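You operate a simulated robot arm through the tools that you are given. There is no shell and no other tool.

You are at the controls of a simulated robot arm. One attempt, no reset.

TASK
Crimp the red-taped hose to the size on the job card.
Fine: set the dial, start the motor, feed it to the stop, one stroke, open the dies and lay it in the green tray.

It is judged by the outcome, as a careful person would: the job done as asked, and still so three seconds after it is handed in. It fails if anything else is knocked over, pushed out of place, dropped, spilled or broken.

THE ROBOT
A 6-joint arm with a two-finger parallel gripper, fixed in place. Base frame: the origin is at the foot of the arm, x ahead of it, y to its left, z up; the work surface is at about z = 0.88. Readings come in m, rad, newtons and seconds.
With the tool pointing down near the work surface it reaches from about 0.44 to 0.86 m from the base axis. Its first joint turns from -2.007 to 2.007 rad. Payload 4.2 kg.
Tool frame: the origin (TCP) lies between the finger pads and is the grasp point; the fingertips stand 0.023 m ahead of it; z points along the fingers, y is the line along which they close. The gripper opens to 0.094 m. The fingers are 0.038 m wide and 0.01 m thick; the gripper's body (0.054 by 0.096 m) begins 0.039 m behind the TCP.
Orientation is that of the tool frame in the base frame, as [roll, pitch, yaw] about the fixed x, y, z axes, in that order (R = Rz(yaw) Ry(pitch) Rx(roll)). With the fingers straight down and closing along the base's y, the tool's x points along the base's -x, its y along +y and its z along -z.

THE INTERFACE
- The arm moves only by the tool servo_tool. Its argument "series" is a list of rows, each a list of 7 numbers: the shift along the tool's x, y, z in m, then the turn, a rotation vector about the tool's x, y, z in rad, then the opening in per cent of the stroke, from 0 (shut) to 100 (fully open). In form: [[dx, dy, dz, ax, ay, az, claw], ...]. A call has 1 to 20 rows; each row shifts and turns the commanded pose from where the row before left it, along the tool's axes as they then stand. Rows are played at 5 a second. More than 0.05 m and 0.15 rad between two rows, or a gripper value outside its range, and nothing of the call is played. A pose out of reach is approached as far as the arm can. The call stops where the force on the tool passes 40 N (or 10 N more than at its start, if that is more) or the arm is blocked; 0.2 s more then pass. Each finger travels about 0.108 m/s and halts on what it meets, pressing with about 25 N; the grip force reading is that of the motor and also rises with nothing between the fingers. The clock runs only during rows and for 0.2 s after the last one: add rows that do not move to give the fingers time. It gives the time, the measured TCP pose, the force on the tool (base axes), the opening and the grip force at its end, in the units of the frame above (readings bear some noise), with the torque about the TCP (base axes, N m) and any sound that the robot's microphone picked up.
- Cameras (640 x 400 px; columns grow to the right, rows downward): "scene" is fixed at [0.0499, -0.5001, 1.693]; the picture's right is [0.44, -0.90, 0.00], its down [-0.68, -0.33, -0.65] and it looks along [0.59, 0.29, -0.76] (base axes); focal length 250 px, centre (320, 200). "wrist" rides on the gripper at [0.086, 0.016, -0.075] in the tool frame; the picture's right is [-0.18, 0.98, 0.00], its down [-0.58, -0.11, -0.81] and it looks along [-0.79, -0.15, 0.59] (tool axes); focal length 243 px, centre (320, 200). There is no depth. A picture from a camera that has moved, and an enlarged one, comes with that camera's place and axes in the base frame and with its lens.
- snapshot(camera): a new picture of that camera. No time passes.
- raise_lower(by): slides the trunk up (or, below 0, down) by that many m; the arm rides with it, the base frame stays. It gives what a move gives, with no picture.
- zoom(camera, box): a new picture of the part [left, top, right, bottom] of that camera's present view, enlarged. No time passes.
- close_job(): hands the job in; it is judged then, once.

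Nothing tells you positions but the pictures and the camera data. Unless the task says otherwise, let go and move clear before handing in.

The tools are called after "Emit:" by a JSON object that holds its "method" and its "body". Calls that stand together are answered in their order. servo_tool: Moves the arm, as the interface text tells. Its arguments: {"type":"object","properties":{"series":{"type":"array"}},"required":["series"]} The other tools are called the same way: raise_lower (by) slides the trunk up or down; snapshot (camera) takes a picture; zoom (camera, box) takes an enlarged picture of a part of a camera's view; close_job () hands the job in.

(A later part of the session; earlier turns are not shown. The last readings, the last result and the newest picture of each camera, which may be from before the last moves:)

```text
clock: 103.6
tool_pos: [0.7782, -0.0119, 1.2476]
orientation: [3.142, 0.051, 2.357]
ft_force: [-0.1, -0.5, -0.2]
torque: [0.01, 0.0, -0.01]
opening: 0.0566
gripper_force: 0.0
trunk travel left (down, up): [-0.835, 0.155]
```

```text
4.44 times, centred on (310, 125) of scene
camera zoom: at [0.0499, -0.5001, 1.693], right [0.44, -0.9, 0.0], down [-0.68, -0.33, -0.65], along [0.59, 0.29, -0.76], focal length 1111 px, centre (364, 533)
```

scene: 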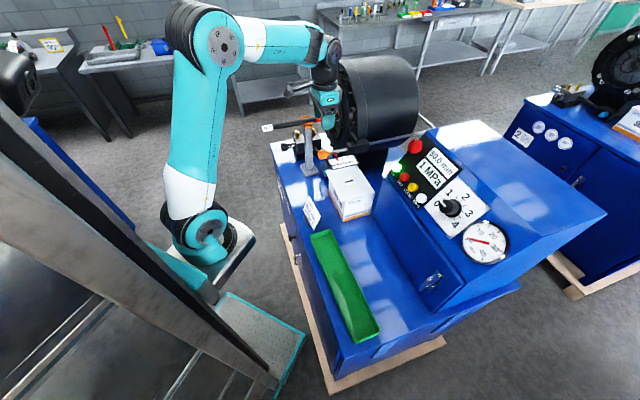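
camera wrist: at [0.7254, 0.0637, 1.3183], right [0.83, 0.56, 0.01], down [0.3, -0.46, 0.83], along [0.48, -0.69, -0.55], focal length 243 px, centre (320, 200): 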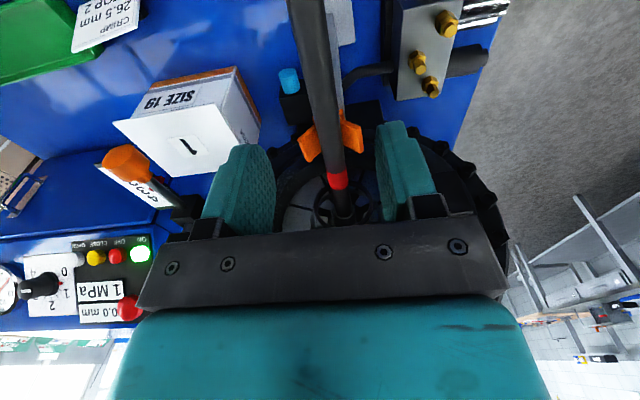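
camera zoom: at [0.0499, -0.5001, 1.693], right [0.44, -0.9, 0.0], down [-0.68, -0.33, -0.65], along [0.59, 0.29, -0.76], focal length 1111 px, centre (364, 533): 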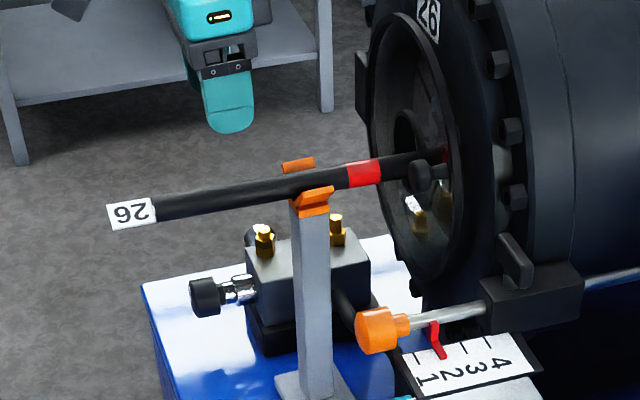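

Emit:
{"method": "servo_tool", "body": {"series": [[0.012, 0, 0.03, 0, 0, 0, 60], [0, 0, 0.035, 0, 0, 0, 60], [0, 0, 0.03, 0, 0, 0, 60], [0, 0, 0.009, 0, 0, 0, 60], [0, 0, 0, 0, 0, 0, 60], [0, 0, 0, 0, 0, 0, 40], [0, 0, 0, 0, 0, 0, 26], [0, 0, 0, 0, 0, 0, 15], [0, 0, 0, 0, 0, 0, 5], [0, 0, 0, 0, 0, 0, 0]]}}

Emit:
{"method": "zoom", "body": {"camera": "scene", "box": [250, 80, 370, 170]}}

```text
clock: 105.8
tool_pos: [0.7736, -0.0067, 1.1435]
orientation: [3.142, 0.051, 2.356]
ft_force: [-1.6, -3.8, 1.3]
torque: [0.08, 0.19, -0.59]
opening: 0.0209
gripper_force: 24.5
trunk travel left (down, up): [-0.835, 0.155]
```

```text
4.44 times, centred on (310, 125) of scene
camera zoom: at [0.0499, -0.5001, 1.693], right [0.44, -0.9, 0.0], down [-0.68, -0.33, -0.65], along [0.59, 0.29, -0.76], focal length 1111 px, centre (364, 533)
```

zoom: 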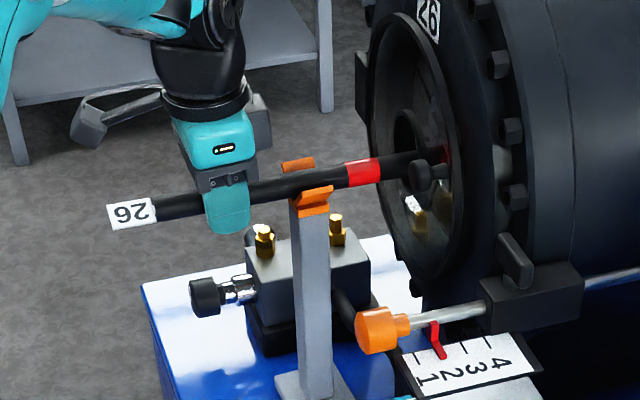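

Emit:
{"method": "servo_tool", "body": {"series": [[0, 0, -0.003, 0, -0.01, 0, 0], [0, 0, -0.003, 0, -0.01, 0, 0], [0, 0, 0, 0, 0, 0, 0]]}}

Emit:
{"method": "zoom", "body": {"camera": "scene", "box": [250, 80, 370, 170]}}

```text
clock: 106.6
tool_pos: [0.7732, -0.0054, 1.1495]
orientation: [-3.141, 0.069, 2.356]
ft_force: [-2.4, 1.0, 1.2]
torque: [-0.38, -0.2, -0.62]
opening: 0.0208
gripper_force: 24.9
trunk travel left (down, up): [-0.835, 0.155]
```

```text
4.44 times, centred on (310, 125) of scene
camera zoom: at [0.0499, -0.5001, 1.693], right [0.44, -0.9, 0.0], down [-0.68, -0.33, -0.65], along [0.59, 0.29, -0.76], focal length 1111 px, centre (364, 533)
```

zoom: 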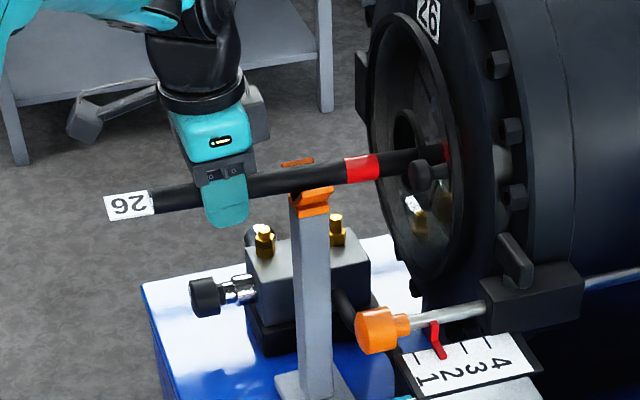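

Emit:
{"method": "servo_tool", "body": {"series": [[0, 0, 0, 0, -0.02, 0, 0], [0, 0, 0, 0, -0.02, 0, 0], [0, 0, 0, 0, 0, 0, 0]]}}

Emit:
{"method": "zoom", "body": {"camera": "scene", "box": [250, 80, 370, 170]}}

Emit:
{"method": "zoom", "body": {"camera": "scene", "box": [310, 90, 360, 130]}}

```text
clock: 107.4
tool_pos: [0.7726, -0.007, 1.1499]
orientation: [3.139, 0.111, 2.355]
ft_force: [-1.7, 1.9, 0.1]
torque: [-0.39, -0.22, -0.61]
opening: 0.0205
gripper_force: 25.4
trunk travel left (down, up): [-0.835, 0.155]
```

```text
4.44 times, centred on (310, 125) of scene
camera zoom: at [0.0499, -0.5001, 1.693], right [0.44, -0.9, 0.0], down [-0.68, -0.33, -0.65], along [0.59, 0.29, -0.76], focal length 1111 px, centre (364, 533)
```

zoom: 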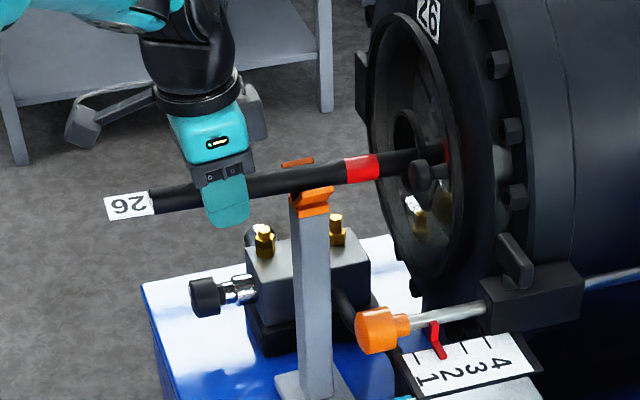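

```text
10.00 times, centred on (335, 110) of scene
camera zoom: at [0.0499, -0.5001, 1.693], right [0.44, -0.9, 0.0], down [-0.68, -0.33, -0.65], along [0.59, 0.29, -0.76], focal length 2500 px, centre (170, 1100)
```

zoom: 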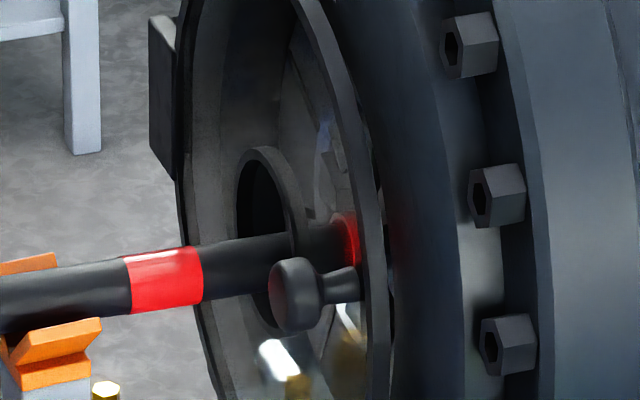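

Emit:
{"method": "servo_tool", "body": {"series": [[0, 0, -0.002, 0, -0.03, 0, 0], [0, 0, -0.002, 0, -0.03, 0, 0], [0, 0, 0, 0, 0, 0, 0]]}}

Emit:
{"method": "zoom", "body": {"camera": "scene", "box": [250, 80, 370, 170]}}

Emit:
{"method": "snapshot", "body": {"camera": "wrist"}}

```text
clock: 108.2
tool_pos: [0.7724, -0.0063, 1.1539]
orientation: [3.141, 0.169, 2.358]
ft_force: [0.1, 0.2, -4.1]
torque: [0.41, 0.44, -0.06]
opening: 0.0207
gripper_force: 24.8
trunk travel left (down, up): [-0.835, 0.155]
```

```text
4.44 times, centred on (310, 125) of scene
camera zoom: at [0.0499, -0.5001, 1.693], right [0.44, -0.9, 0.0], down [-0.68, -0.33, -0.65], along [0.59, 0.29, -0.76], focal length 1111 px, centre (364, 533)
```

zoom: 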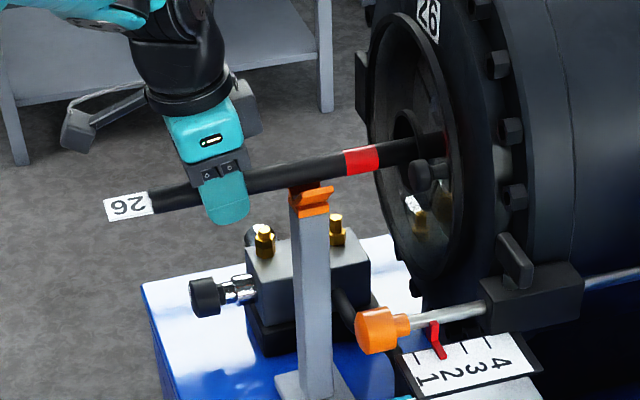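

```text
taken
camera wrist: at [0.7141, 0.0739, 1.2129], right [0.82, 0.57, 0.03], down [0.23, -0.39, 0.89], along [0.52, -0.73, -0.45], focal length 243 px, centre (320, 200)
```

wrist: 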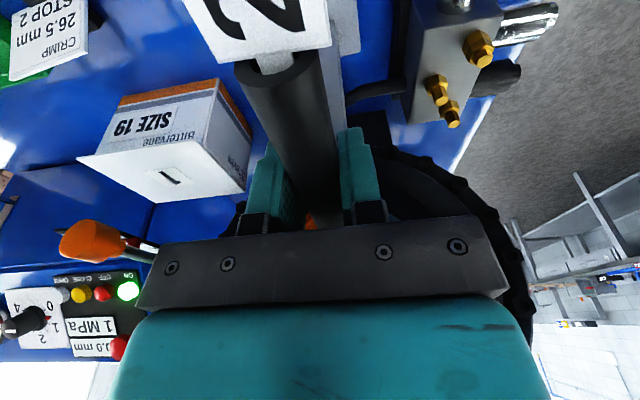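

The hose is free again, level and clear of the V. I'll feed forward 12 mm, then creep in until I feel light contact.

Emit:
{"method": "servo_tool", "body": {"series": [[-0.0039, 0, 0.0007, 0, 0, 0, 0], [-0.0039, 0, 0.0007, 0, 0, 0, 0], [-0.0039, 0, 0.0007, 0, 0, 0, 0], [0, 0, 0, 0, 0, 0, 0]]}}

Emit:
{"method": "servo_tool", "body": {"series": [[-0.001, 0, 0.00017, 0, 0, 0, 0], [-0.001, 0, 0.00017, 0, 0, 0, 0], [0, 0, 0, 0, 0, 0, 0]]}}

Emit:
{"method": "zoom", "body": {"camera": "scene", "box": [310, 145, 370, 185]}}

```text
clock: 109.2
tool_pos: [0.7822, -0.0147, 1.1531]
orientation: [3.141, 0.169, 2.355]
ft_force: [0.2, -0.4, -3.6]
torque: [0.47, 0.45, 0.02]
opening: 0.0208
gripper_force: 25.3
trunk travel left (down, up): [-0.835, 0.155]
```

```text
clock: 110.0
tool_pos: [0.7814, -0.018, 1.1522]
orientation: [-3.141, 0.169, 2.355]
ft_force: [-0.7, 0.8, -3.5]
torque: [0.47, 0.44, 0.02]
opening: 0.0204
gripper_force: 25.1
trunk travel left (down, up): [-0.835, 0.155]
```

```text
10.00 times, centred on (340, 165) of scene
camera zoom: at [0.0499, -0.5001, 1.693], right [0.44, -0.9, 0.0], down [-0.68, -0.33, -0.65], along [0.59, 0.29, -0.76], focal length 2500 px, centre (120, 550)
```

zoom: 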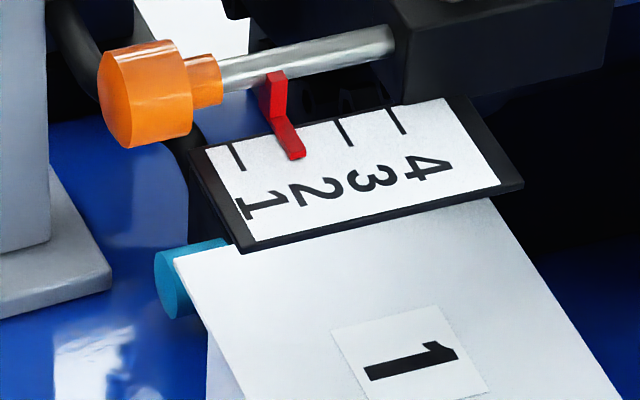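

Emit:
{"method": "servo_tool", "body": {"series": [[-0.001, 0, 0.00017, 0, 0, 0, 0], [-0.001, 0, 0.00017, 0, 0, 0, 0], [0, 0, 0, 0, 0, 0, 0]]}}

```text
clock: 110.8
tool_pos: [0.7838, -0.0191, 1.1529]
orientation: [3.141, 0.169, 2.357]
ft_force: [0.3, 0.2, -3.8]
torque: [0.42, 0.47, 0.01]
opening: 0.021
gripper_force: 25.3
trunk travel left (down, up): [-0.835, 0.155]
```

Emit:
{"method": "servo_tool", "body": {"series": [[-0.001, 0, 0.00017, 0, 0, 0, 0], [-0.001, 0, 0.00017, 0, 0, 0, 0], [0, 0, 0, 0, 0, 0, 0]]}}

```text
clock: 111.6
tool_pos: [0.785, -0.019, 1.1526]
orientation: [3.141, 0.17, 2.356]
ft_force: [-3.8, 3.8, -1.4]
torque: [0.12, 0.11, -0.11]
opening: 0.0208
gripper_force: 25.4
trunk travel left (down, up): [-0.835, 0.155]
```

Light contact (about 5 N) with the stop. I'll verify that the pointer still reads 2.

Emit:
{"method": "zoom", "body": {"camera": "scene", "box": [310, 145, 370, 185]}}

Emit:
{"method": "zoom", "body": {"camera": "scene", "box": [250, 80, 370, 170]}}

```text
10.00 times, centred on (340, 165) of scene
camera zoom: at [0.0499, -0.5001, 1.693], right [0.44, -0.9, 0.0], down [-0.68, -0.33, -0.65], along [0.59, 0.29, -0.76], focal length 2500 px, centre (120, 550)
```

zoom: 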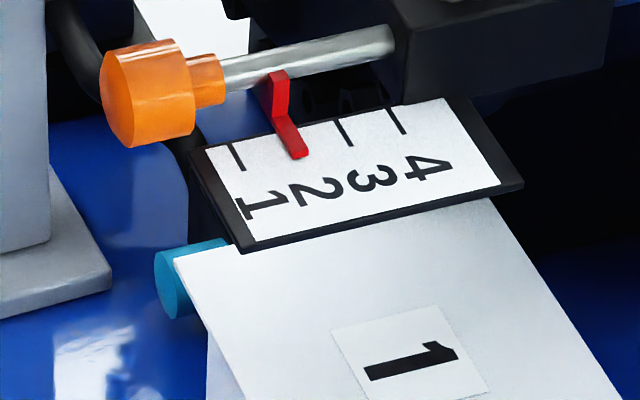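

```text
4.44 times, centred on (310, 125) of scene
camera zoom: at [0.0499, -0.5001, 1.693], right [0.44, -0.9, 0.0], down [-0.68, -0.33, -0.65], along [0.59, 0.29, -0.76], focal length 1111 px, centre (364, 533)
```

zoom: 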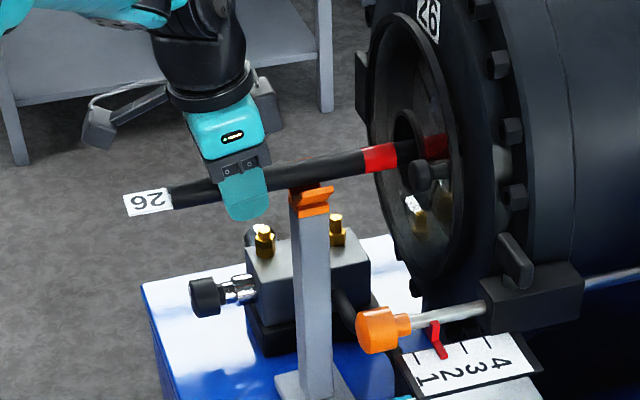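

The pointer is on 2 and the tip is against the stop. I'll lower the hose gently onto the V and release.

Emit:
{"method": "servo_tool", "body": {"series": [[0.0003, 0, 0.002, 0, 0, 0, 0], [0.0003, 0, 0.002, 0, 0, 0, 0], [0, 0, 0, 0, 0, 0, 0]]}}

```text
clock: 112.4
tool_pos: [0.7852, -0.0198, 1.1482]
orientation: [-3.141, 0.168, 2.355]
ft_force: [-2.4, 2.9, -1.0]
torque: [0.01, -0.01, 0.16]
opening: 0.0206
gripper_force: 24.9
trunk travel left (down, up): [-0.835, 0.155]
```

Emit:
{"method": "servo_tool", "body": {"series": [[0.0003, 0, 0.0015, 0, 0, 0, 0], [0.0003, 0, 0.0015, 0, 0, 0, 0], [0, 0, 0, 0, 0, 0, 0]]}}

Emit:
{"method": "zoom", "body": {"camera": "scene", "box": [250, 80, 370, 170]}}

```text
clock: 113.2
tool_pos: [0.7848, -0.021, 1.146]
orientation: [-3.141, 0.17, 2.357]
ft_force: [0.5, 0.1, -4.2]
torque: [0.44, 0.47, 0.03]
opening: 0.0206
gripper_force: 25.3
trunk travel left (down, up): [-0.835, 0.155]
```

```text
4.44 times, centred on (310, 125) of scene
camera zoom: at [0.0499, -0.5001, 1.693], right [0.44, -0.9, 0.0], down [-0.68, -0.33, -0.65], along [0.59, 0.29, -0.76], focal length 1111 px, centre (364, 533)
```

zoom: 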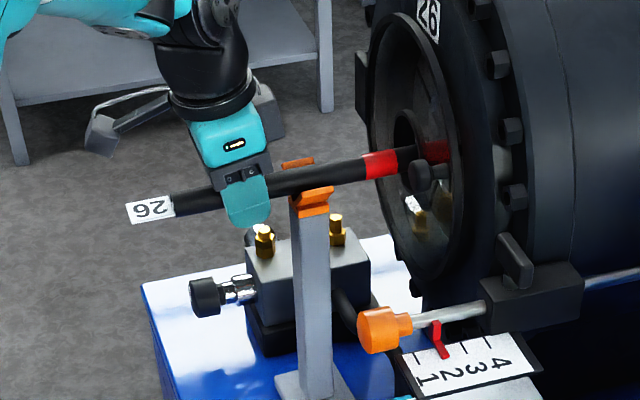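

Emit:
{"method": "zoom", "body": {"camera": "scene", "box": [310, 145, 370, 185]}}

Emit:
{"method": "servo_tool", "body": {"series": [[0.0003, 0, 0.0015, 0, 0, 0, 0], [0.0003, 0, 0.0015, 0, 0, 0, 0], [0, 0, 0, 0, 0, 0, 0]]}}

Emit:
{"method": "zoom", "body": {"camera": "scene", "box": [310, 145, 370, 185]}}

```text
10.00 times, centred on (340, 165) of scene
camera zoom: at [0.0499, -0.5001, 1.693], right [0.44, -0.9, 0.0], down [-0.68, -0.33, -0.65], along [0.59, 0.29, -0.76], focal length 2500 px, centre (120, 550)
```

zoom: 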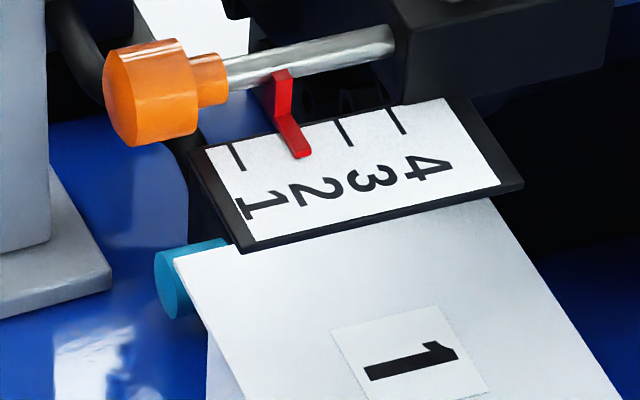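

```text
clock: 114.0
tool_pos: [0.785, -0.0194, 1.1427]
orientation: [3.141, 0.169, 2.356]
ft_force: [0.1, -0.4, -2.7]
torque: [0.44, 0.4, 0.02]
opening: 0.0208
gripper_force: 25.1
trunk travel left (down, up): [-0.835, 0.155]
```

```text
10.00 times, centred on (340, 165) of scene
camera zoom: at [0.0499, -0.5001, 1.693], right [0.44, -0.9, 0.0], down [-0.68, -0.33, -0.65], along [0.59, 0.29, -0.76], focal length 2500 px, centre (120, 550)
```

zoom: 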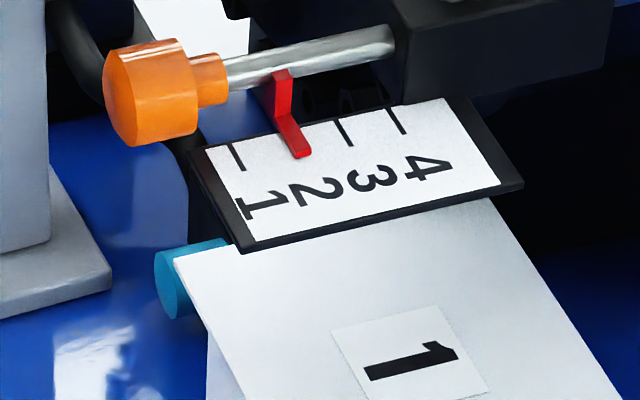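

Emit:
{"method": "servo_tool", "body": {"series": [[0.0003, 0, 0.0015, 0, 0, 0, 0], [0.0003, 0, 0.0015, 0, 0, 0, 0], [0, 0, 0, 0, 0, 0, 0]]}}

Emit:
{"method": "zoom", "body": {"camera": "scene", "box": [250, 80, 370, 170]}}

```text
clock: 114.8
tool_pos: [0.7854, -0.0198, 1.1423]
orientation: [3.135, 0.176, 2.355]
ft_force: [-3.2, -2.4, 23.9]
torque: [-0.29, -0.49, -0.14]
opening: 0.0208
gripper_force: 24.8
trunk travel left (down, up): [-0.835, 0.155]
```

```text
4.44 times, centred on (310, 125) of scene
camera zoom: at [0.0499, -0.5001, 1.693], right [0.44, -0.9, 0.0], down [-0.68, -0.33, -0.65], along [0.59, 0.29, -0.76], focal length 1111 px, centre (364, 533)
```

zoom: 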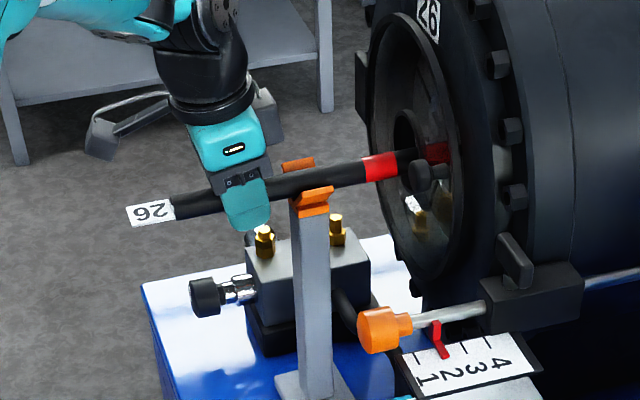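

It's down on the V. I'll ease off 2 mm, release, and back up clear.

Emit:
{"method": "servo_tool", "body": {"series": [[-0.0003, 0, -0.0018, 0, 0, 0, 0], [0, 0, 0, 0, 0, 0, 10], [0, 0, 0, 0, 0, 0, 25], [0, 0, 0, 0, 0, 0, 30], [0, 0, 0, 0, 0, 0, 45], [0, 0, 0, 0, 0, 0, 60], [0, 0, -0.02, 0, 0, 0, 60], [0, 0, -0.03, 0, 0, 0, 60], [0, 0, -0.04, 0, 0, 0, 60], [0, 0, -0.03, 0, 0, 0, 60], [0, 0, 0, 0, 0, 0, 60]]}}

Emit:
{"method": "zoom", "body": {"camera": "scene", "box": [250, 80, 370, 170]}}

Emit:
{"method": "zoom", "body": {"camera": "scene", "box": [310, 145, 370, 185]}}

Emit:
{"method": "snapshot", "body": {"camera": "wrist"}}

```text
clock: 117.2
tool_pos: [0.7706, -0.0049, 1.2603]
orientation: [3.141, 0.17, 2.355]
ft_force: [0.9, 0.0, -0.8]
torque: [-0.03, 0.0, 0.02]
opening: 0.0566
gripper_force: 0.1
trunk travel left (down, up): [-0.835, 0.155]
```

```text
4.44 times, centred on (310, 125) of scene
camera zoom: at [0.0499, -0.5001, 1.693], right [0.44, -0.9, 0.0], down [-0.68, -0.33, -0.65], along [0.59, 0.29, -0.76], focal length 1111 px, centre (364, 533)
```

zoom: 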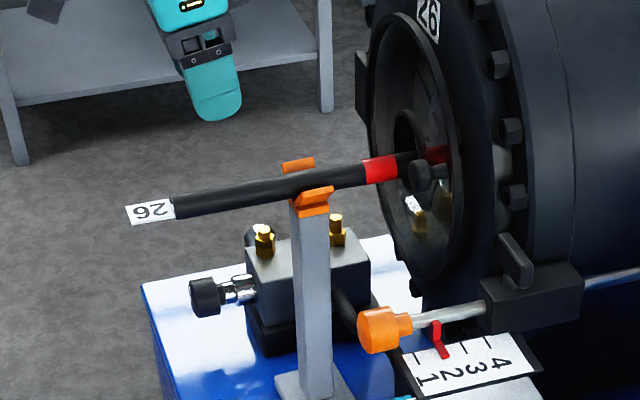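

```text
10.00 times, centred on (340, 165) of scene
camera zoom: at [0.0499, -0.5001, 1.693], right [0.44, -0.9, 0.0], down [-0.68, -0.33, -0.65], along [0.59, 0.29, -0.76], focal length 2500 px, centre (120, 550)
```

zoom: 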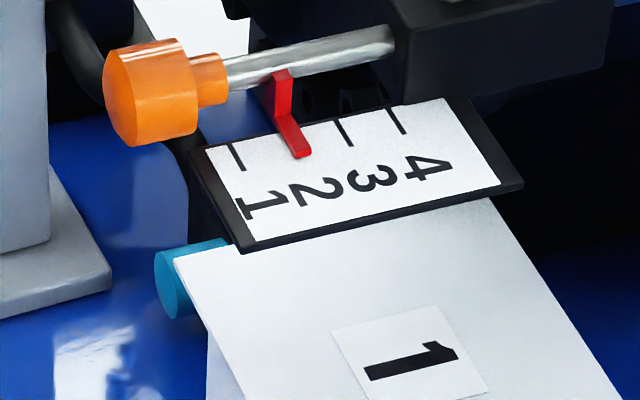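

```text
taken
camera wrist: at [0.7126, 0.0763, 1.3201], right [0.82, 0.57, 0.03], down [0.23, -0.39, 0.89], along [0.52, -0.73, -0.45], focal length 243 px, centre (320, 200)
```

wrist: 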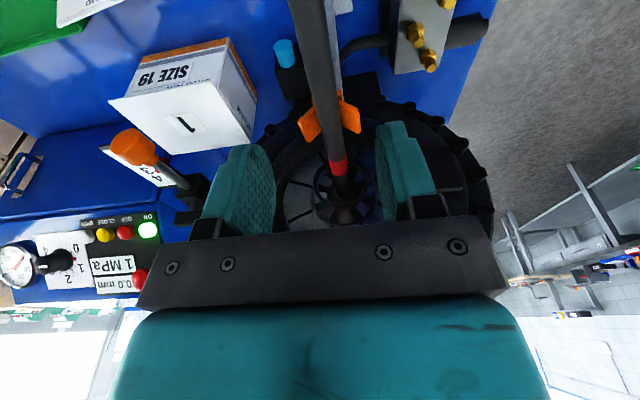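

The hose is fed to the stop, with the pointer at 2 and the rest upright. Next I'll press the yellow CLOSE button, so I'm moving over in front of it.

Emit:
{"method": "servo_tool", "body": {"series": [[0, 0, -0.04, 0, 0.0845, 0, 60], [0, 0, -0.04, 0, 0.0845, 0, 30], [-0.005, -0.046, 0, 0, 0, 0, 0], [-0.005, -0.046, 0, 0, 0, 0, 0], [-0.005, -0.046, 0, 0, 0, 0, 0], [-0.005, -0.046, 0, 0, 0, 0, 0], [-0.005, -0.046, 0, 0, 0, 0, 0], [-0.005, -0.046, 0, 0, 0, 0, 0], [-0.005, -0.046, 0, 0, 0, 0, 0], [-0.005, -0.046, 0, 0, 0, 0, 0], [-0.005, -0.046, 0, 0, 0, 0, 0], [-0.005, -0.046, 0, 0, 0, 0, 0], [0, 0, 0, 0, -0.1496, 0, 0], [0, 0, 0, 0, -0.1496, 0, 0], [0, 0, 0, 0, -0.1496, 0, 0], [0, 0, 0, 0, -0.1496, 0, 0], [0, 0, 0, 0, -0.1496, 0, 0], [0, 0, 0, 0, -0.1496, 0, 0], [0, 0, 0, 0, -0.1496, 0, 0], [0, 0, 0, 0, 0, 0, 0]]}}

Emit:
{"method": "snapshot", "body": {"camera": "scene"}}

```text
clock: 121.4
tool_pos: [0.474, -0.3589, 1.3394]
orientation: [3.141, 1.05, 2.357]
ft_force: [0.8, -0.7, 0.2]
torque: [0.03, -0.01, 0.03]
opening: 0.0002
gripper_force: 24.9
trunk travel left (down, up): [-0.835, 0.155]
```

```text
taken
```

scene: 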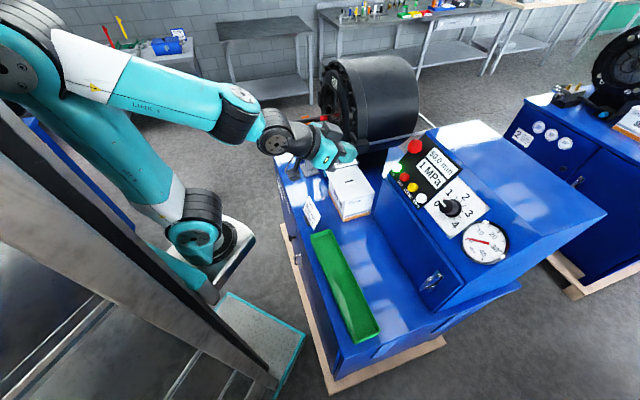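

Emit:
{"method": "servo_tool", "body": {"series": [[0.0092, -0.0003, 0.0438, 0, 0, 0, 0], [0.0092, -0.0003, 0.0438, 0, 0, 0, 0], [0.0092, -0.0003, 0.0438, 0, 0, 0, 0], [0.0092, -0.0003, 0.0438, 0, 0, 0, 0], [0.0092, -0.0003, 0.0438, 0, 0, 0, 0], [0, 0, 0, 0, 0, 0, 0]]}}

Emit:
{"method": "snapshot", "body": {"camera": "wrist"}}

Emit:
{"method": "zoom", "body": {"camera": "scene", "box": [350, 120, 490, 220]}}

```text
clock: 122.8
tool_pos: [0.5898, -0.4779, 1.1907]
orientation: [3.141, 1.049, 2.356]
ft_force: [0.9, -1.1, 0.6]
torque: [-0.02, 0.0, 0.02]
opening: 0.0001
gripper_force: 24.9
trunk travel left (down, up): [-0.835, 0.155]
```

```text
taken
camera wrist: at [0.5256, -0.3902, 1.1527], right [0.76, 0.63, 0.16], down [-0.37, 0.21, 0.91], along [0.54, -0.75, 0.39], focal length 243 px, centre (320, 200)
```

wrist: 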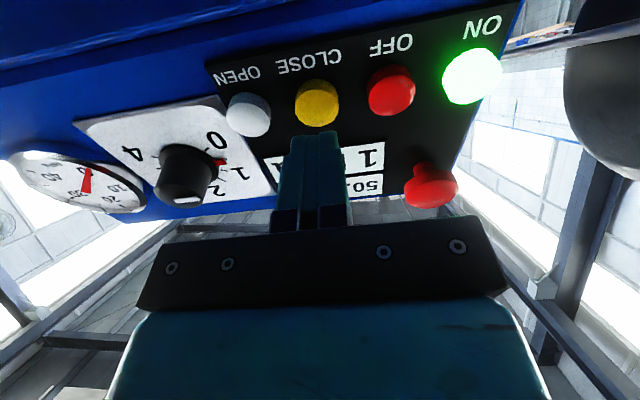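

```text
4.00 times, centred on (420, 170) of scene
camera zoom: at [0.0499, -0.5001, 1.693], right [0.44, -0.9, 0.0], down [-0.68, -0.33, -0.65], along [0.59, 0.29, -0.76], focal length 1000 px, centre (-80, 320)
```

zoom: 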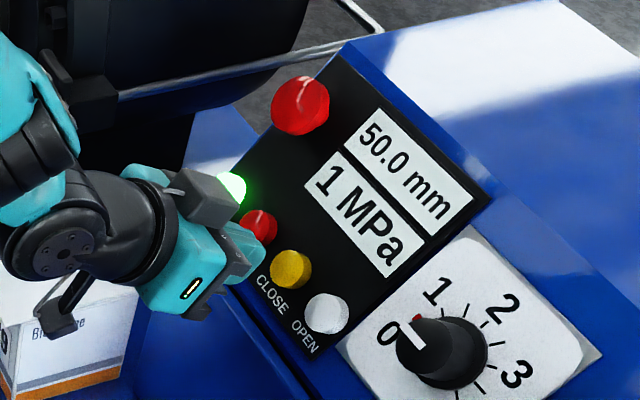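

Aligned on CLOSE exactly as I was on ON. Pressing and holding, then checking the display.

Emit:
{"method": "servo_tool", "body": {"series": [[0, 0, 0.02, 0, 0, 0, 0], [0, 0, 0.02, 0, 0, 0, 0], [0, 0, 0.003, 0, 0, 0, 0], [0, 0, 0.003, 0, 0, 0, 0], [0, 0, 0.003, 0, 0, 0, 0]]}}

Emit:
{"method": "zoom", "body": {"camera": "scene", "box": [350, 120, 520, 280]}}

Emit:
{"method": "zoom", "body": {"camera": "scene", "box": [250, 80, 370, 170]}}

```text
clock: 124.0
tool_pos: [0.6182, -0.5072, 1.1666]
orientation: [3.141, 1.047, 2.356]
ft_force: [-17.6, 14.2, 7.9]
torque: [0.03, 0.09, -0.1]
opening: 0.0001
gripper_force: 25.5
trunk travel left (down, up): [-0.835, 0.155]
heard: click
```

```text
2.50 times, centred on (435, 200) of scene
camera zoom: at [0.0499, -0.5001, 1.693], right [0.44, -0.9, 0.0], down [-0.68, -0.33, -0.65], along [0.59, 0.29, -0.76], focal length 625 px, centre (32, 200)
```

zoom: 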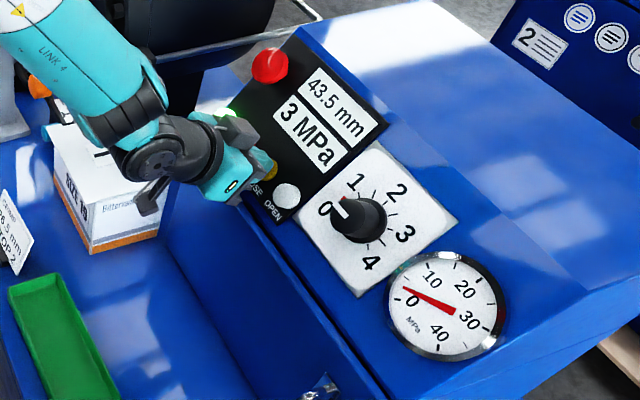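

```text
4.44 times, centred on (310, 125) of scene
camera zoom: at [0.0499, -0.5001, 1.693], right [0.44, -0.9, 0.0], down [-0.68, -0.33, -0.65], along [0.59, 0.29, -0.76], focal length 1111 px, centre (364, 533)
```

zoom: 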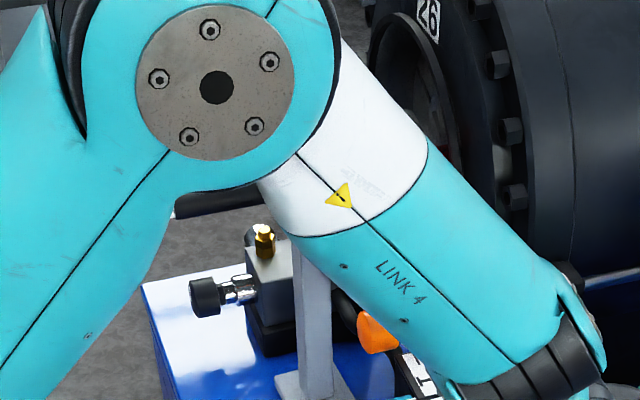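

The dies are closing (43.5 mm, 3 MPa). I'll keep holding.

Emit:
{"method": "servo_tool", "body": {"series": [[0, 0, 0, 0, 0, 0, 0], [0, 0, 0, 0, 0, 0, 0], [0, 0, 0, 0, 0, 0, 0], [0, 0, 0, 0, 0, 0, 0], [0, 0, 0, 0, 0, 0, 0]]}}

Emit:
{"method": "zoom", "body": {"camera": "scene", "box": [350, 120, 520, 280]}}

```text
clock: 125.2
tool_pos: [0.6181, -0.5073, 1.1663]
orientation: [3.141, 1.049, 2.357]
ft_force: [-21.8, 14.5, 6.0]
torque: [0.07, 0.14, -0.13]
opening: 0.0001
gripper_force: 25.2
trunk travel left (down, up): [-0.835, 0.155]
```

```text
2.50 times, centred on (435, 200) of scene
camera zoom: at [0.0499, -0.5001, 1.693], right [0.44, -0.9, 0.0], down [-0.68, -0.33, -0.65], along [0.59, 0.29, -0.76], focal length 625 px, centre (32, 200)
```

zoom: 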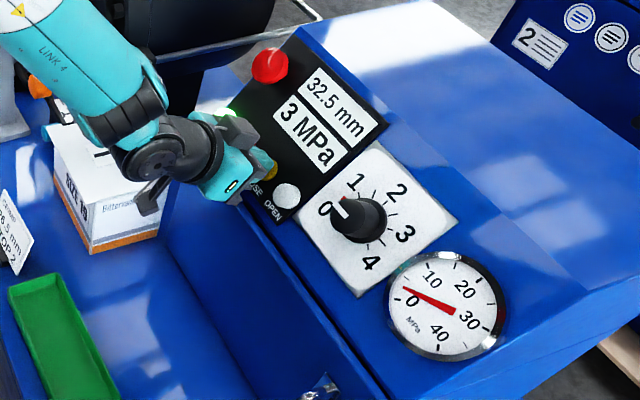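

Emit:
{"method": "servo_tool", "body": {"series": [[0, 0, 0, 0, 0, 0, 0], [0, 0, 0, 0, 0, 0, 0], [0, 0, 0, 0, 0, 0, 0]]}}

Emit:
{"method": "zoom", "body": {"camera": "scene", "box": [350, 120, 520, 280]}}

```text
clock: 126.0
tool_pos: [0.6192, -0.5068, 1.1658]
orientation: [3.141, 1.049, 2.357]
ft_force: [-20.5, 14.5, 6.1]
torque: [0.03, 0.13, -0.13]
opening: 0.0002
gripper_force: 25.1
trunk travel left (down, up): [-0.835, 0.155]
```

```text
2.50 times, centred on (435, 200) of scene
camera zoom: at [0.0499, -0.5001, 1.693], right [0.44, -0.9, 0.0], down [-0.68, -0.33, -0.65], along [0.59, 0.29, -0.76], focal length 625 px, centre (32, 200)
```

zoom: 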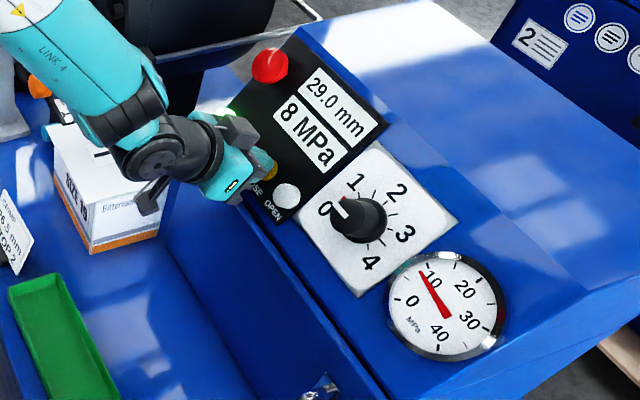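

Crimping now (29.0 mm, 8 MPa). I'll hold until it finishes.

Emit:
{"method": "servo_tool", "body": {"series": [[0, 0, 0, 0, 0, 0, 0], [0, 0, 0, 0, 0, 0, 0], [0, 0, 0, 0, 0, 0, 0], [0, 0, 0, 0, 0, 0, 0]]}}

Emit:
{"method": "zoom", "body": {"camera": "scene", "box": [350, 120, 520, 280]}}

```text
clock: 127.0
tool_pos: [0.6193, -0.5071, 1.1665]
orientation: [-3.141, 1.049, 2.358]
ft_force: [-18.6, 13.3, 9.5]
torque: [-0.02, 0.09, -0.15]
opening: 0.0
gripper_force: 25.2
trunk travel left (down, up): [-0.835, 0.155]
```

```text
2.50 times, centred on (435, 200) of scene
camera zoom: at [0.0499, -0.5001, 1.693], right [0.44, -0.9, 0.0], down [-0.68, -0.33, -0.65], along [0.59, 0.29, -0.76], focal length 625 px, centre (32, 200)
```

zoom: 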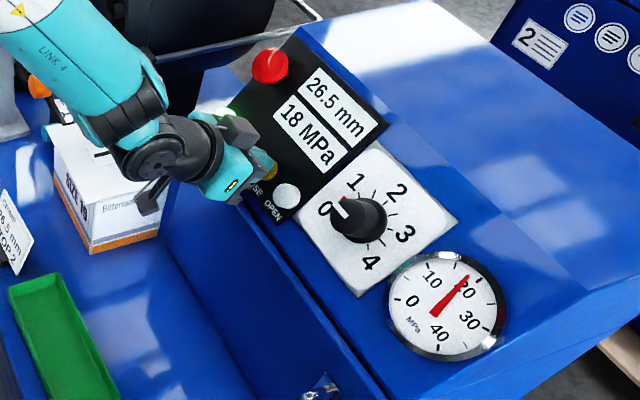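

Emit:
{"method": "servo_tool", "body": {"series": [[0, 0, 0, 0, 0, 0, 0], [0, 0, 0, 0, 0, 0, 0]]}}

Emit:
{"method": "zoom", "body": {"camera": "scene", "box": [350, 120, 520, 280]}}

```text
clock: 127.6
tool_pos: [0.6184, -0.5064, 1.1674]
orientation: [3.141, 1.052, 2.358]
ft_force: [-18.1, 11.5, 9.4]
torque: [-0.01, 0.09, -0.14]
opening: 0.0002
gripper_force: 25.2
trunk travel left (down, up): [-0.835, 0.155]
```

```text
2.50 times, centred on (435, 200) of scene
camera zoom: at [0.0499, -0.5001, 1.693], right [0.44, -0.9, 0.0], down [-0.68, -0.33, -0.65], along [0.59, 0.29, -0.76], focal length 625 px, centre (32, 200)
```

zoom: 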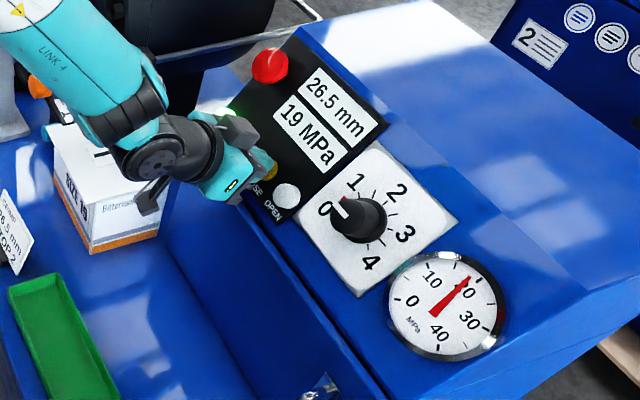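

The crimp is complete: steady at 26.5 mm, 19 MPa. I'll release CLOSE and shift to OPEN.

Emit:
{"method": "servo_tool", "body": {"series": [[0, 0, -0.02, 0, 0, 0, 0], [0, 0, -0.029, 0, 0, 0, 0], [0, -0.0233, 0, 0, 0, 0, 0], [0, -0.0233, 0, 0, 0, 0, 0], [0, 0, 0, 0, 0, 0, 0]]}}

Emit:
{"method": "snapshot", "body": {"camera": "wrist"}}

Emit:
{"method": "zoom", "body": {"camera": "scene", "box": [350, 120, 520, 280]}}

Emit:
{"method": "zoom", "body": {"camera": "scene", "box": [250, 80, 370, 170]}}

```text
clock: 128.8
tool_pos: [0.5581, -0.5111, 1.1913]
orientation: [3.141, 1.047, 2.356]
ft_force: [-0.8, -0.1, -0.4]
torque: [0.01, 0.01, 0.0]
opening: 0.0
gripper_force: 25.5
trunk travel left (down, up): [-0.835, 0.155]
```

```text
taken
camera wrist: at [0.4917, -0.4229, 1.1538], right [0.76, 0.63, 0.16], down [-0.37, 0.21, 0.91], along [0.54, -0.75, 0.39], focal length 243 px, centre (320, 200)
```

wrist: 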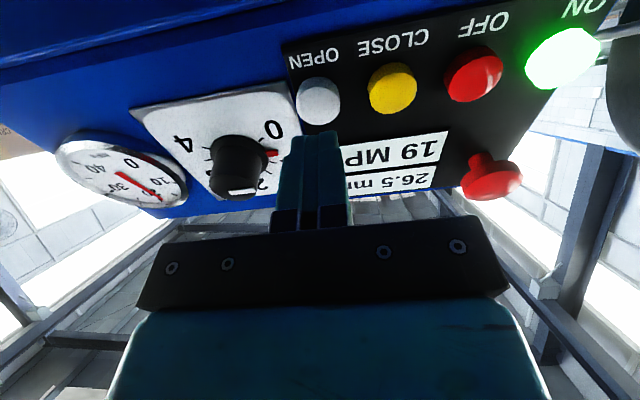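

```text
2.50 times, centred on (435, 200) of scene
camera zoom: at [0.0499, -0.5001, 1.693], right [0.44, -0.9, 0.0], down [-0.68, -0.33, -0.65], along [0.59, 0.29, -0.76], focal length 625 px, centre (32, 200)
```

zoom: 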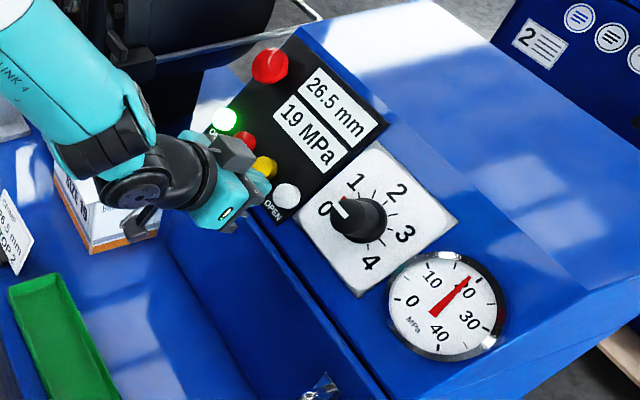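

```text
4.44 times, centred on (310, 125) of scene
camera zoom: at [0.0499, -0.5001, 1.693], right [0.44, -0.9, 0.0], down [-0.68, -0.33, -0.65], along [0.59, 0.29, -0.76], focal length 1111 px, centre (364, 533)
```

zoom: 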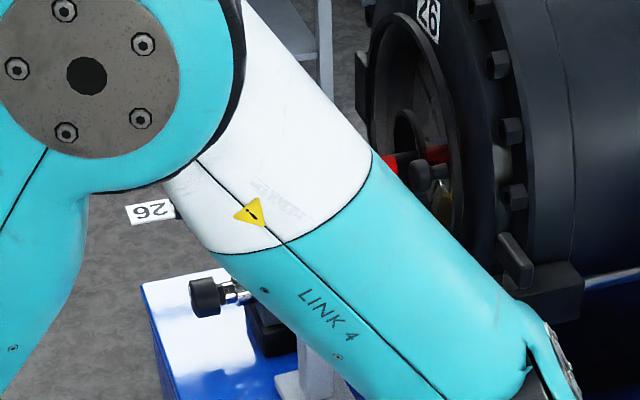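

Aligned on OPEN. Pressing and holding.

Emit:
{"method": "servo_tool", "body": {"series": [[0, 0, 0.02, 0, 0, 0, 0], [0, 0, 0.02, 0, 0, 0, 0], [0, 0, 0.003, 0, 0, 0, 0], [0, 0, 0.003, 0, 0, 0, 0], [0, 0, 0.003, 0, 0, 0, 0], [0, 0, 0, 0, 0, 0, 0]]}}

Emit:
{"method": "zoom", "body": {"camera": "scene", "box": [350, 120, 520, 280]}}

```text
clock: 130.2
tool_pos: [0.5855, -0.5385, 1.1649]
orientation: [3.142, 1.048, 2.357]
ft_force: [-16.0, 16.2, 4.2]
torque: [0.1, 0.1, -0.03]
opening: 0.0
gripper_force: 24.9
trunk travel left (down, up): [-0.835, 0.155]
heard: click
```

```text
2.50 times, centred on (435, 200) of scene
camera zoom: at [0.0499, -0.5001, 1.693], right [0.44, -0.9, 0.0], down [-0.68, -0.33, -0.65], along [0.59, 0.29, -0.76], focal length 625 px, centre (32, 200)
```

zoom: 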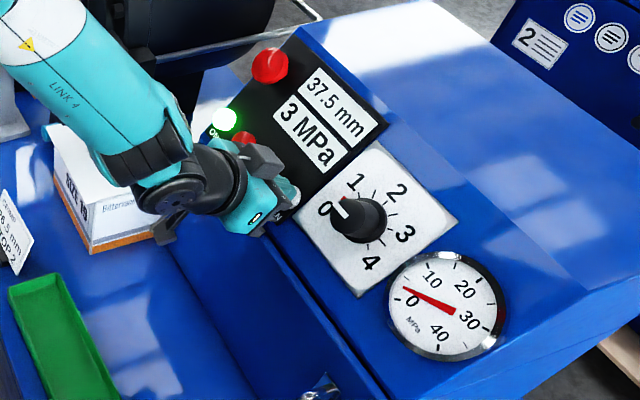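

Emit:
{"method": "servo_tool", "body": {"series": [[0, 0, 0, 0, 0, 0, 0], [0, 0, 0, 0, 0, 0, 0], [0, 0, 0, 0, 0, 0, 0], [0, 0, 0, 0, 0, 0, 0], [0, 0, 0, 0, 0, 0, 0], [0, 0, 0, 0, 0, 0, 0]]}}

Emit:
{"method": "zoom", "body": {"camera": "scene", "box": [350, 120, 520, 280]}}

Emit:
{"method": "snapshot", "body": {"camera": "scene"}}

```text
clock: 131.6
tool_pos: [0.5859, -0.5393, 1.1665]
orientation: [3.14, 1.05, 2.357]
ft_force: [-16.0, 18.7, 5.3]
torque: [0.11, 0.1, 0.01]
opening: 0.0002
gripper_force: 25.2
trunk travel left (down, up): [-0.835, 0.155]
```

```text
2.50 times, centred on (435, 200) of scene
camera zoom: at [0.0499, -0.5001, 1.693], right [0.44, -0.9, 0.0], down [-0.68, -0.33, -0.65], along [0.59, 0.29, -0.76], focal length 625 px, centre (32, 200)
```

zoom: 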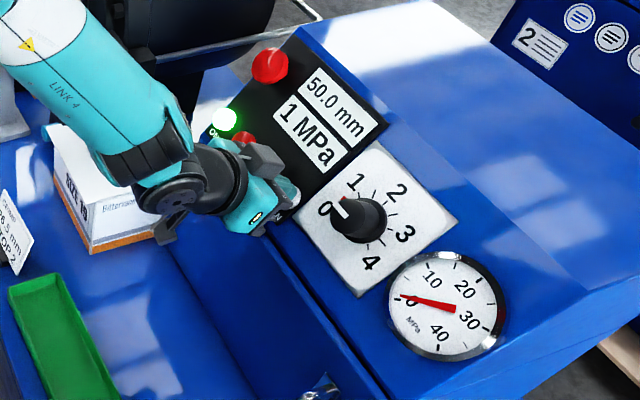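

```text
taken
```

scene: 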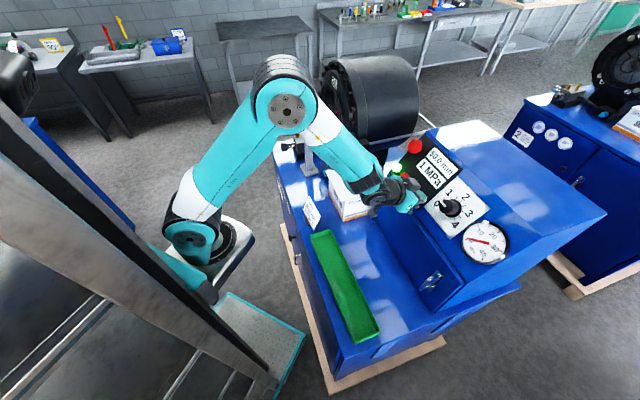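

The dies are fully open (50.0 mm, 1 MPa). I'll back off and return to the hose.

Emit:
{"method": "servo_tool", "body": {"series": [[0, 0, -0.02, 0, 0, 0, 0], [0, 0, -0.03, 0, 0, 0, 0], [-0.0095, 0, -0.0431, 0, 0, 0, 0], [-0.0095, 0, -0.0431, 0, 0, 0, 0], [-0.0095, 0, -0.0431, 0, 0, 0, 0], [-0.0095, 0, -0.0431, 0, 0, 0, 0], [-0.0095, 0, -0.0431, 0, 0, 0, 0], [0, 0, 0, 0, 0.1496, 0, 0], [0, 0, 0, 0, 0.1496, 0, 0], [0, 0, 0, 0, 0.1496, 0, 0], [0, 0, 0, 0, 0.1496, 0, 0], [0, 0, 0, 0, 0.1496, 0, 0], [0, 0, 0, 0, 0.1496, 0, 0], [0, 0, 0, 0, 0.1496, 0, 0], [0.0045, 0.0462, 0, 0, 0, 0, 30], [0.0045, 0.0462, 0, 0, 0, 0, 60], [0.0045, 0.0462, 0, 0, 0, 0, 60], [0, 0, 0, 0, 0, 0, 60]]}}

Emit:
{"method": "servo_tool", "body": {"series": [[0.0045, 0.0462, 0, 0, 0, 0, 60], [0.0045, 0.0462, 0, 0, 0, 0, 60], [0.0045, 0.0462, 0, 0, 0, 0, 60], [0.0045, 0.0462, 0, 0, 0, 0, 60], [0.0045, 0.0462, 0, 0, 0, 0, 60], [0.0045, 0.0462, 0, 0, 0, 0, 60], [0.0045, 0.0462, 0, 0, 0, 0, 60], [0.0045, 0.0462, 0, 0, 0, 0, 60], [0, 0, 0, 0, 0, 0, 60]]}}

Emit:
{"method": "snapshot", "body": {"camera": "wrist"}}

Emit:
{"method": "zoom", "body": {"camera": "scene", "box": [250, 80, 370, 180]}}

```text
clock: 135.4
tool_pos: [0.5318, -0.2874, 1.34]
orientation: [3.141, 0.001, 2.354]
ft_force: [-0.7, 0.4, -0.8]
torque: [-0.03, -0.01, -0.03]
opening: 0.0563
gripper_force: 0.0
trunk travel left (down, up): [-0.835, 0.155]
```

```text
clock: 137.4
tool_pos: [0.7661, -0.0007, 1.3386]
orientation: [-3.141, 0.0, 2.355]
ft_force: [0.9, 0.2, 0.4]
torque: [0.0, 0.03, -0.03]
opening: 0.0562
gripper_force: 0.1
trunk travel left (down, up): [-0.835, 0.155]
```

```text
taken
camera wrist: at [0.7162, 0.0729, 1.4146], right [0.83, 0.56, 0.0], down [0.33, -0.49, 0.81], along [0.45, -0.67, -0.59], focal length 243 px, centre (320, 200)
```

wrist: 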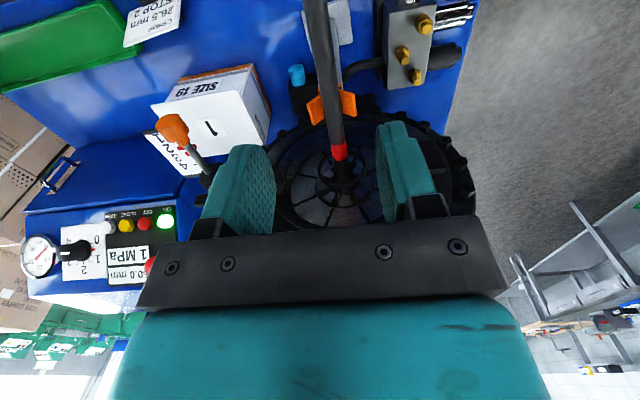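

```text
4.00 times, centred on (310, 130) of scene
camera zoom: at [0.0499, -0.5001, 1.693], right [0.44, -0.9, 0.0], down [-0.68, -0.33, -0.65], along [0.59, 0.29, -0.76], focal length 1000 px, centre (360, 480)
```

zoom: 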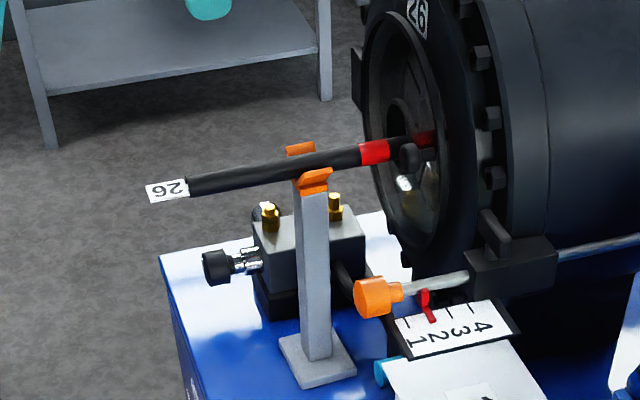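

The hose and the rest are in place. I'll descend and grip the hose near the tail.

Emit:
{"method": "servo_tool", "body": {"series": [[-0.02, 0, 0.04, 0, 0, 0, 60], [0, 0, 0.045, 0, 0, 0, 60], [0, 0, 0.045, 0, 0, 0, 60], [0, 0, 0.045, 0, 0, 0, 60], [0, 0, 0.019, 0, 0, 0, 60], [0, 0, 0, 0, 0, 0, 60], [0, 0, 0, 0, 0, 0, 40], [0, 0, 0, 0, 0, 0, 26], [0, 0, 0, 0, 0, 0, 15], [0, 0, 0, 0, 0, 0, 5], [0, 0, 0, 0, 0, 0, 0]]}}

Emit:
{"method": "zoom", "body": {"camera": "scene", "box": [250, 80, 370, 180]}}

```text
clock: 139.8
tool_pos: [0.7795, -0.0157, 1.1458]
orientation: [3.141, 0.001, 2.356]
ft_force: [-2.0, -1.5, 0.0]
torque: [0.04, 0.02, 0.15]
opening: 0.0205
gripper_force: 24.7
trunk travel left (down, up): [-0.835, 0.155]
```

```text
4.00 times, centred on (310, 130) of scene
camera zoom: at [0.0499, -0.5001, 1.693], right [0.44, -0.9, 0.0], down [-0.68, -0.33, -0.65], along [0.59, 0.29, -0.76], focal length 1000 px, centre (360, 480)
```

zoom: 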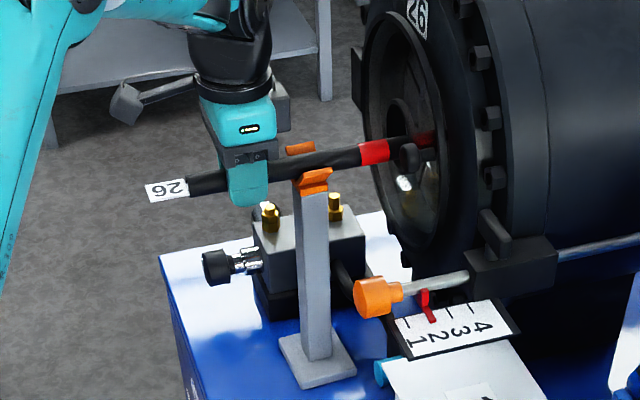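

Emit:
{"method": "servo_tool", "body": {"series": [[0, 0, -0.003, 0, -0.02, 0, 0], [0, 0, -0.003, 0, -0.02, 0, 0], [0, 0, -0.003, 0, -0.02, 0, 0], [0, 0, 0, 0, 0, 0, 0]]}}

Emit:
{"method": "zoom", "body": {"camera": "scene", "box": [250, 80, 370, 180]}}

```text
clock: 140.8
tool_pos: [0.7802, -0.0152, 1.1535]
orientation: [3.141, 0.061, 2.357]
ft_force: [0.3, -0.8, -4.6]
torque: [0.68, 0.67, -0.05]
opening: 0.0208
gripper_force: 25.3
trunk travel left (down, up): [-0.835, 0.155]
```

```text
4.00 times, centred on (310, 130) of scene
camera zoom: at [0.0499, -0.5001, 1.693], right [0.44, -0.9, 0.0], down [-0.68, -0.33, -0.65], along [0.59, 0.29, -0.76], focal length 1000 px, centre (360, 480)
```

zoom: 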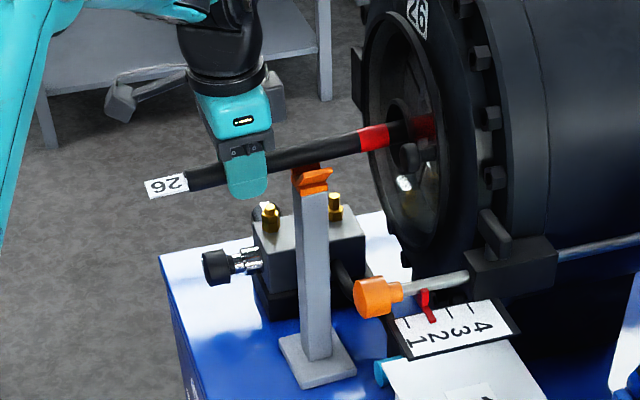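

The nose is slightly high. I'll trim it down a little, then withdraw along the die axis.

Emit:
{"method": "servo_tool", "body": {"series": [[0, 0, -0.001, 0, 0.025, 0, 0], [0, 0, 0, 0, 0, 0, 0], [0.008, 0, 0, 0, 0, 0, 0], [0.01, 0, 0, 0, 0, 0, 0], [0.01, 0, 0, 0, 0, 0, 0], [0, 0, 0, 0, 0, 0, 0]]}}

Emit:
{"method": "zoom", "body": {"camera": "scene", "box": [250, 80, 370, 180]}}

```text
clock: 142.2
tool_pos: [0.761, 0.0044, 1.1542]
orientation: [-3.141, 0.036, 2.354]
ft_force: [-0.4, -0.6, -4.5]
torque: [0.44, 0.48, 0.0]
opening: 0.0205
gripper_force: 25.0
trunk travel left (down, up): [-0.835, 0.155]
```

```text
4.00 times, centred on (310, 130) of scene
camera zoom: at [0.0499, -0.5001, 1.693], right [0.44, -0.9, 0.0], down [-0.68, -0.33, -0.65], along [0.59, 0.29, -0.76], focal length 1000 px, centre (360, 480)
```

zoom: 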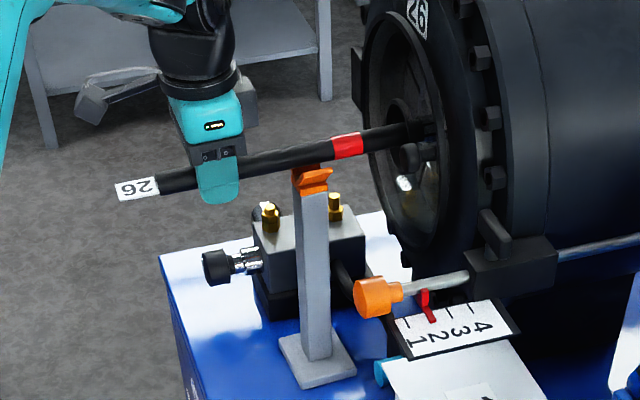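

Emit:
{"method": "servo_tool", "body": {"series": [[0.015, 0, -0.0005, 0, 0, 0, 0], [0.02, 0, -0.0007, 0, 0, 0, 0], [0.02, 0, -0.0007, 0, 0, 0, 0], [0, 0, 0, 0, 0, 0, 0]]}}

Emit:
{"method": "zoom", "body": {"camera": "scene", "box": [250, 80, 370, 180]}}

```text
clock: 143.2
tool_pos: [0.7217, 0.0436, 1.1542]
orientation: [3.141, 0.038, 2.355]
ft_force: [0.4, -0.3, -3.3]
torque: [0.43, 0.46, 0.0]
opening: 0.0206
gripper_force: 24.4
trunk travel left (down, up): [-0.835, 0.155]
```

```text
4.00 times, centred on (310, 130) of scene
camera zoom: at [0.0499, -0.5001, 1.693], right [0.44, -0.9, 0.0], down [-0.68, -0.33, -0.65], along [0.59, 0.29, -0.76], focal length 1000 px, centre (360, 480)
```

zoom: 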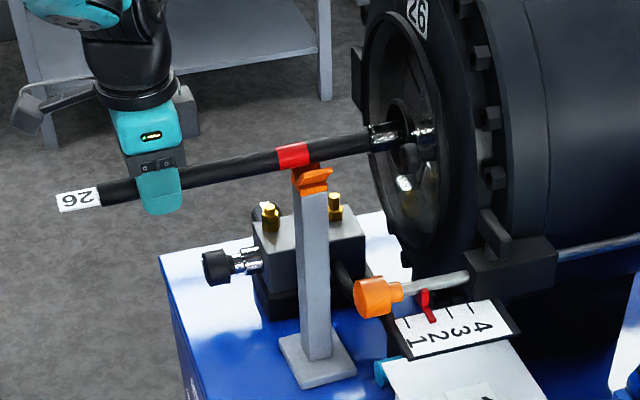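

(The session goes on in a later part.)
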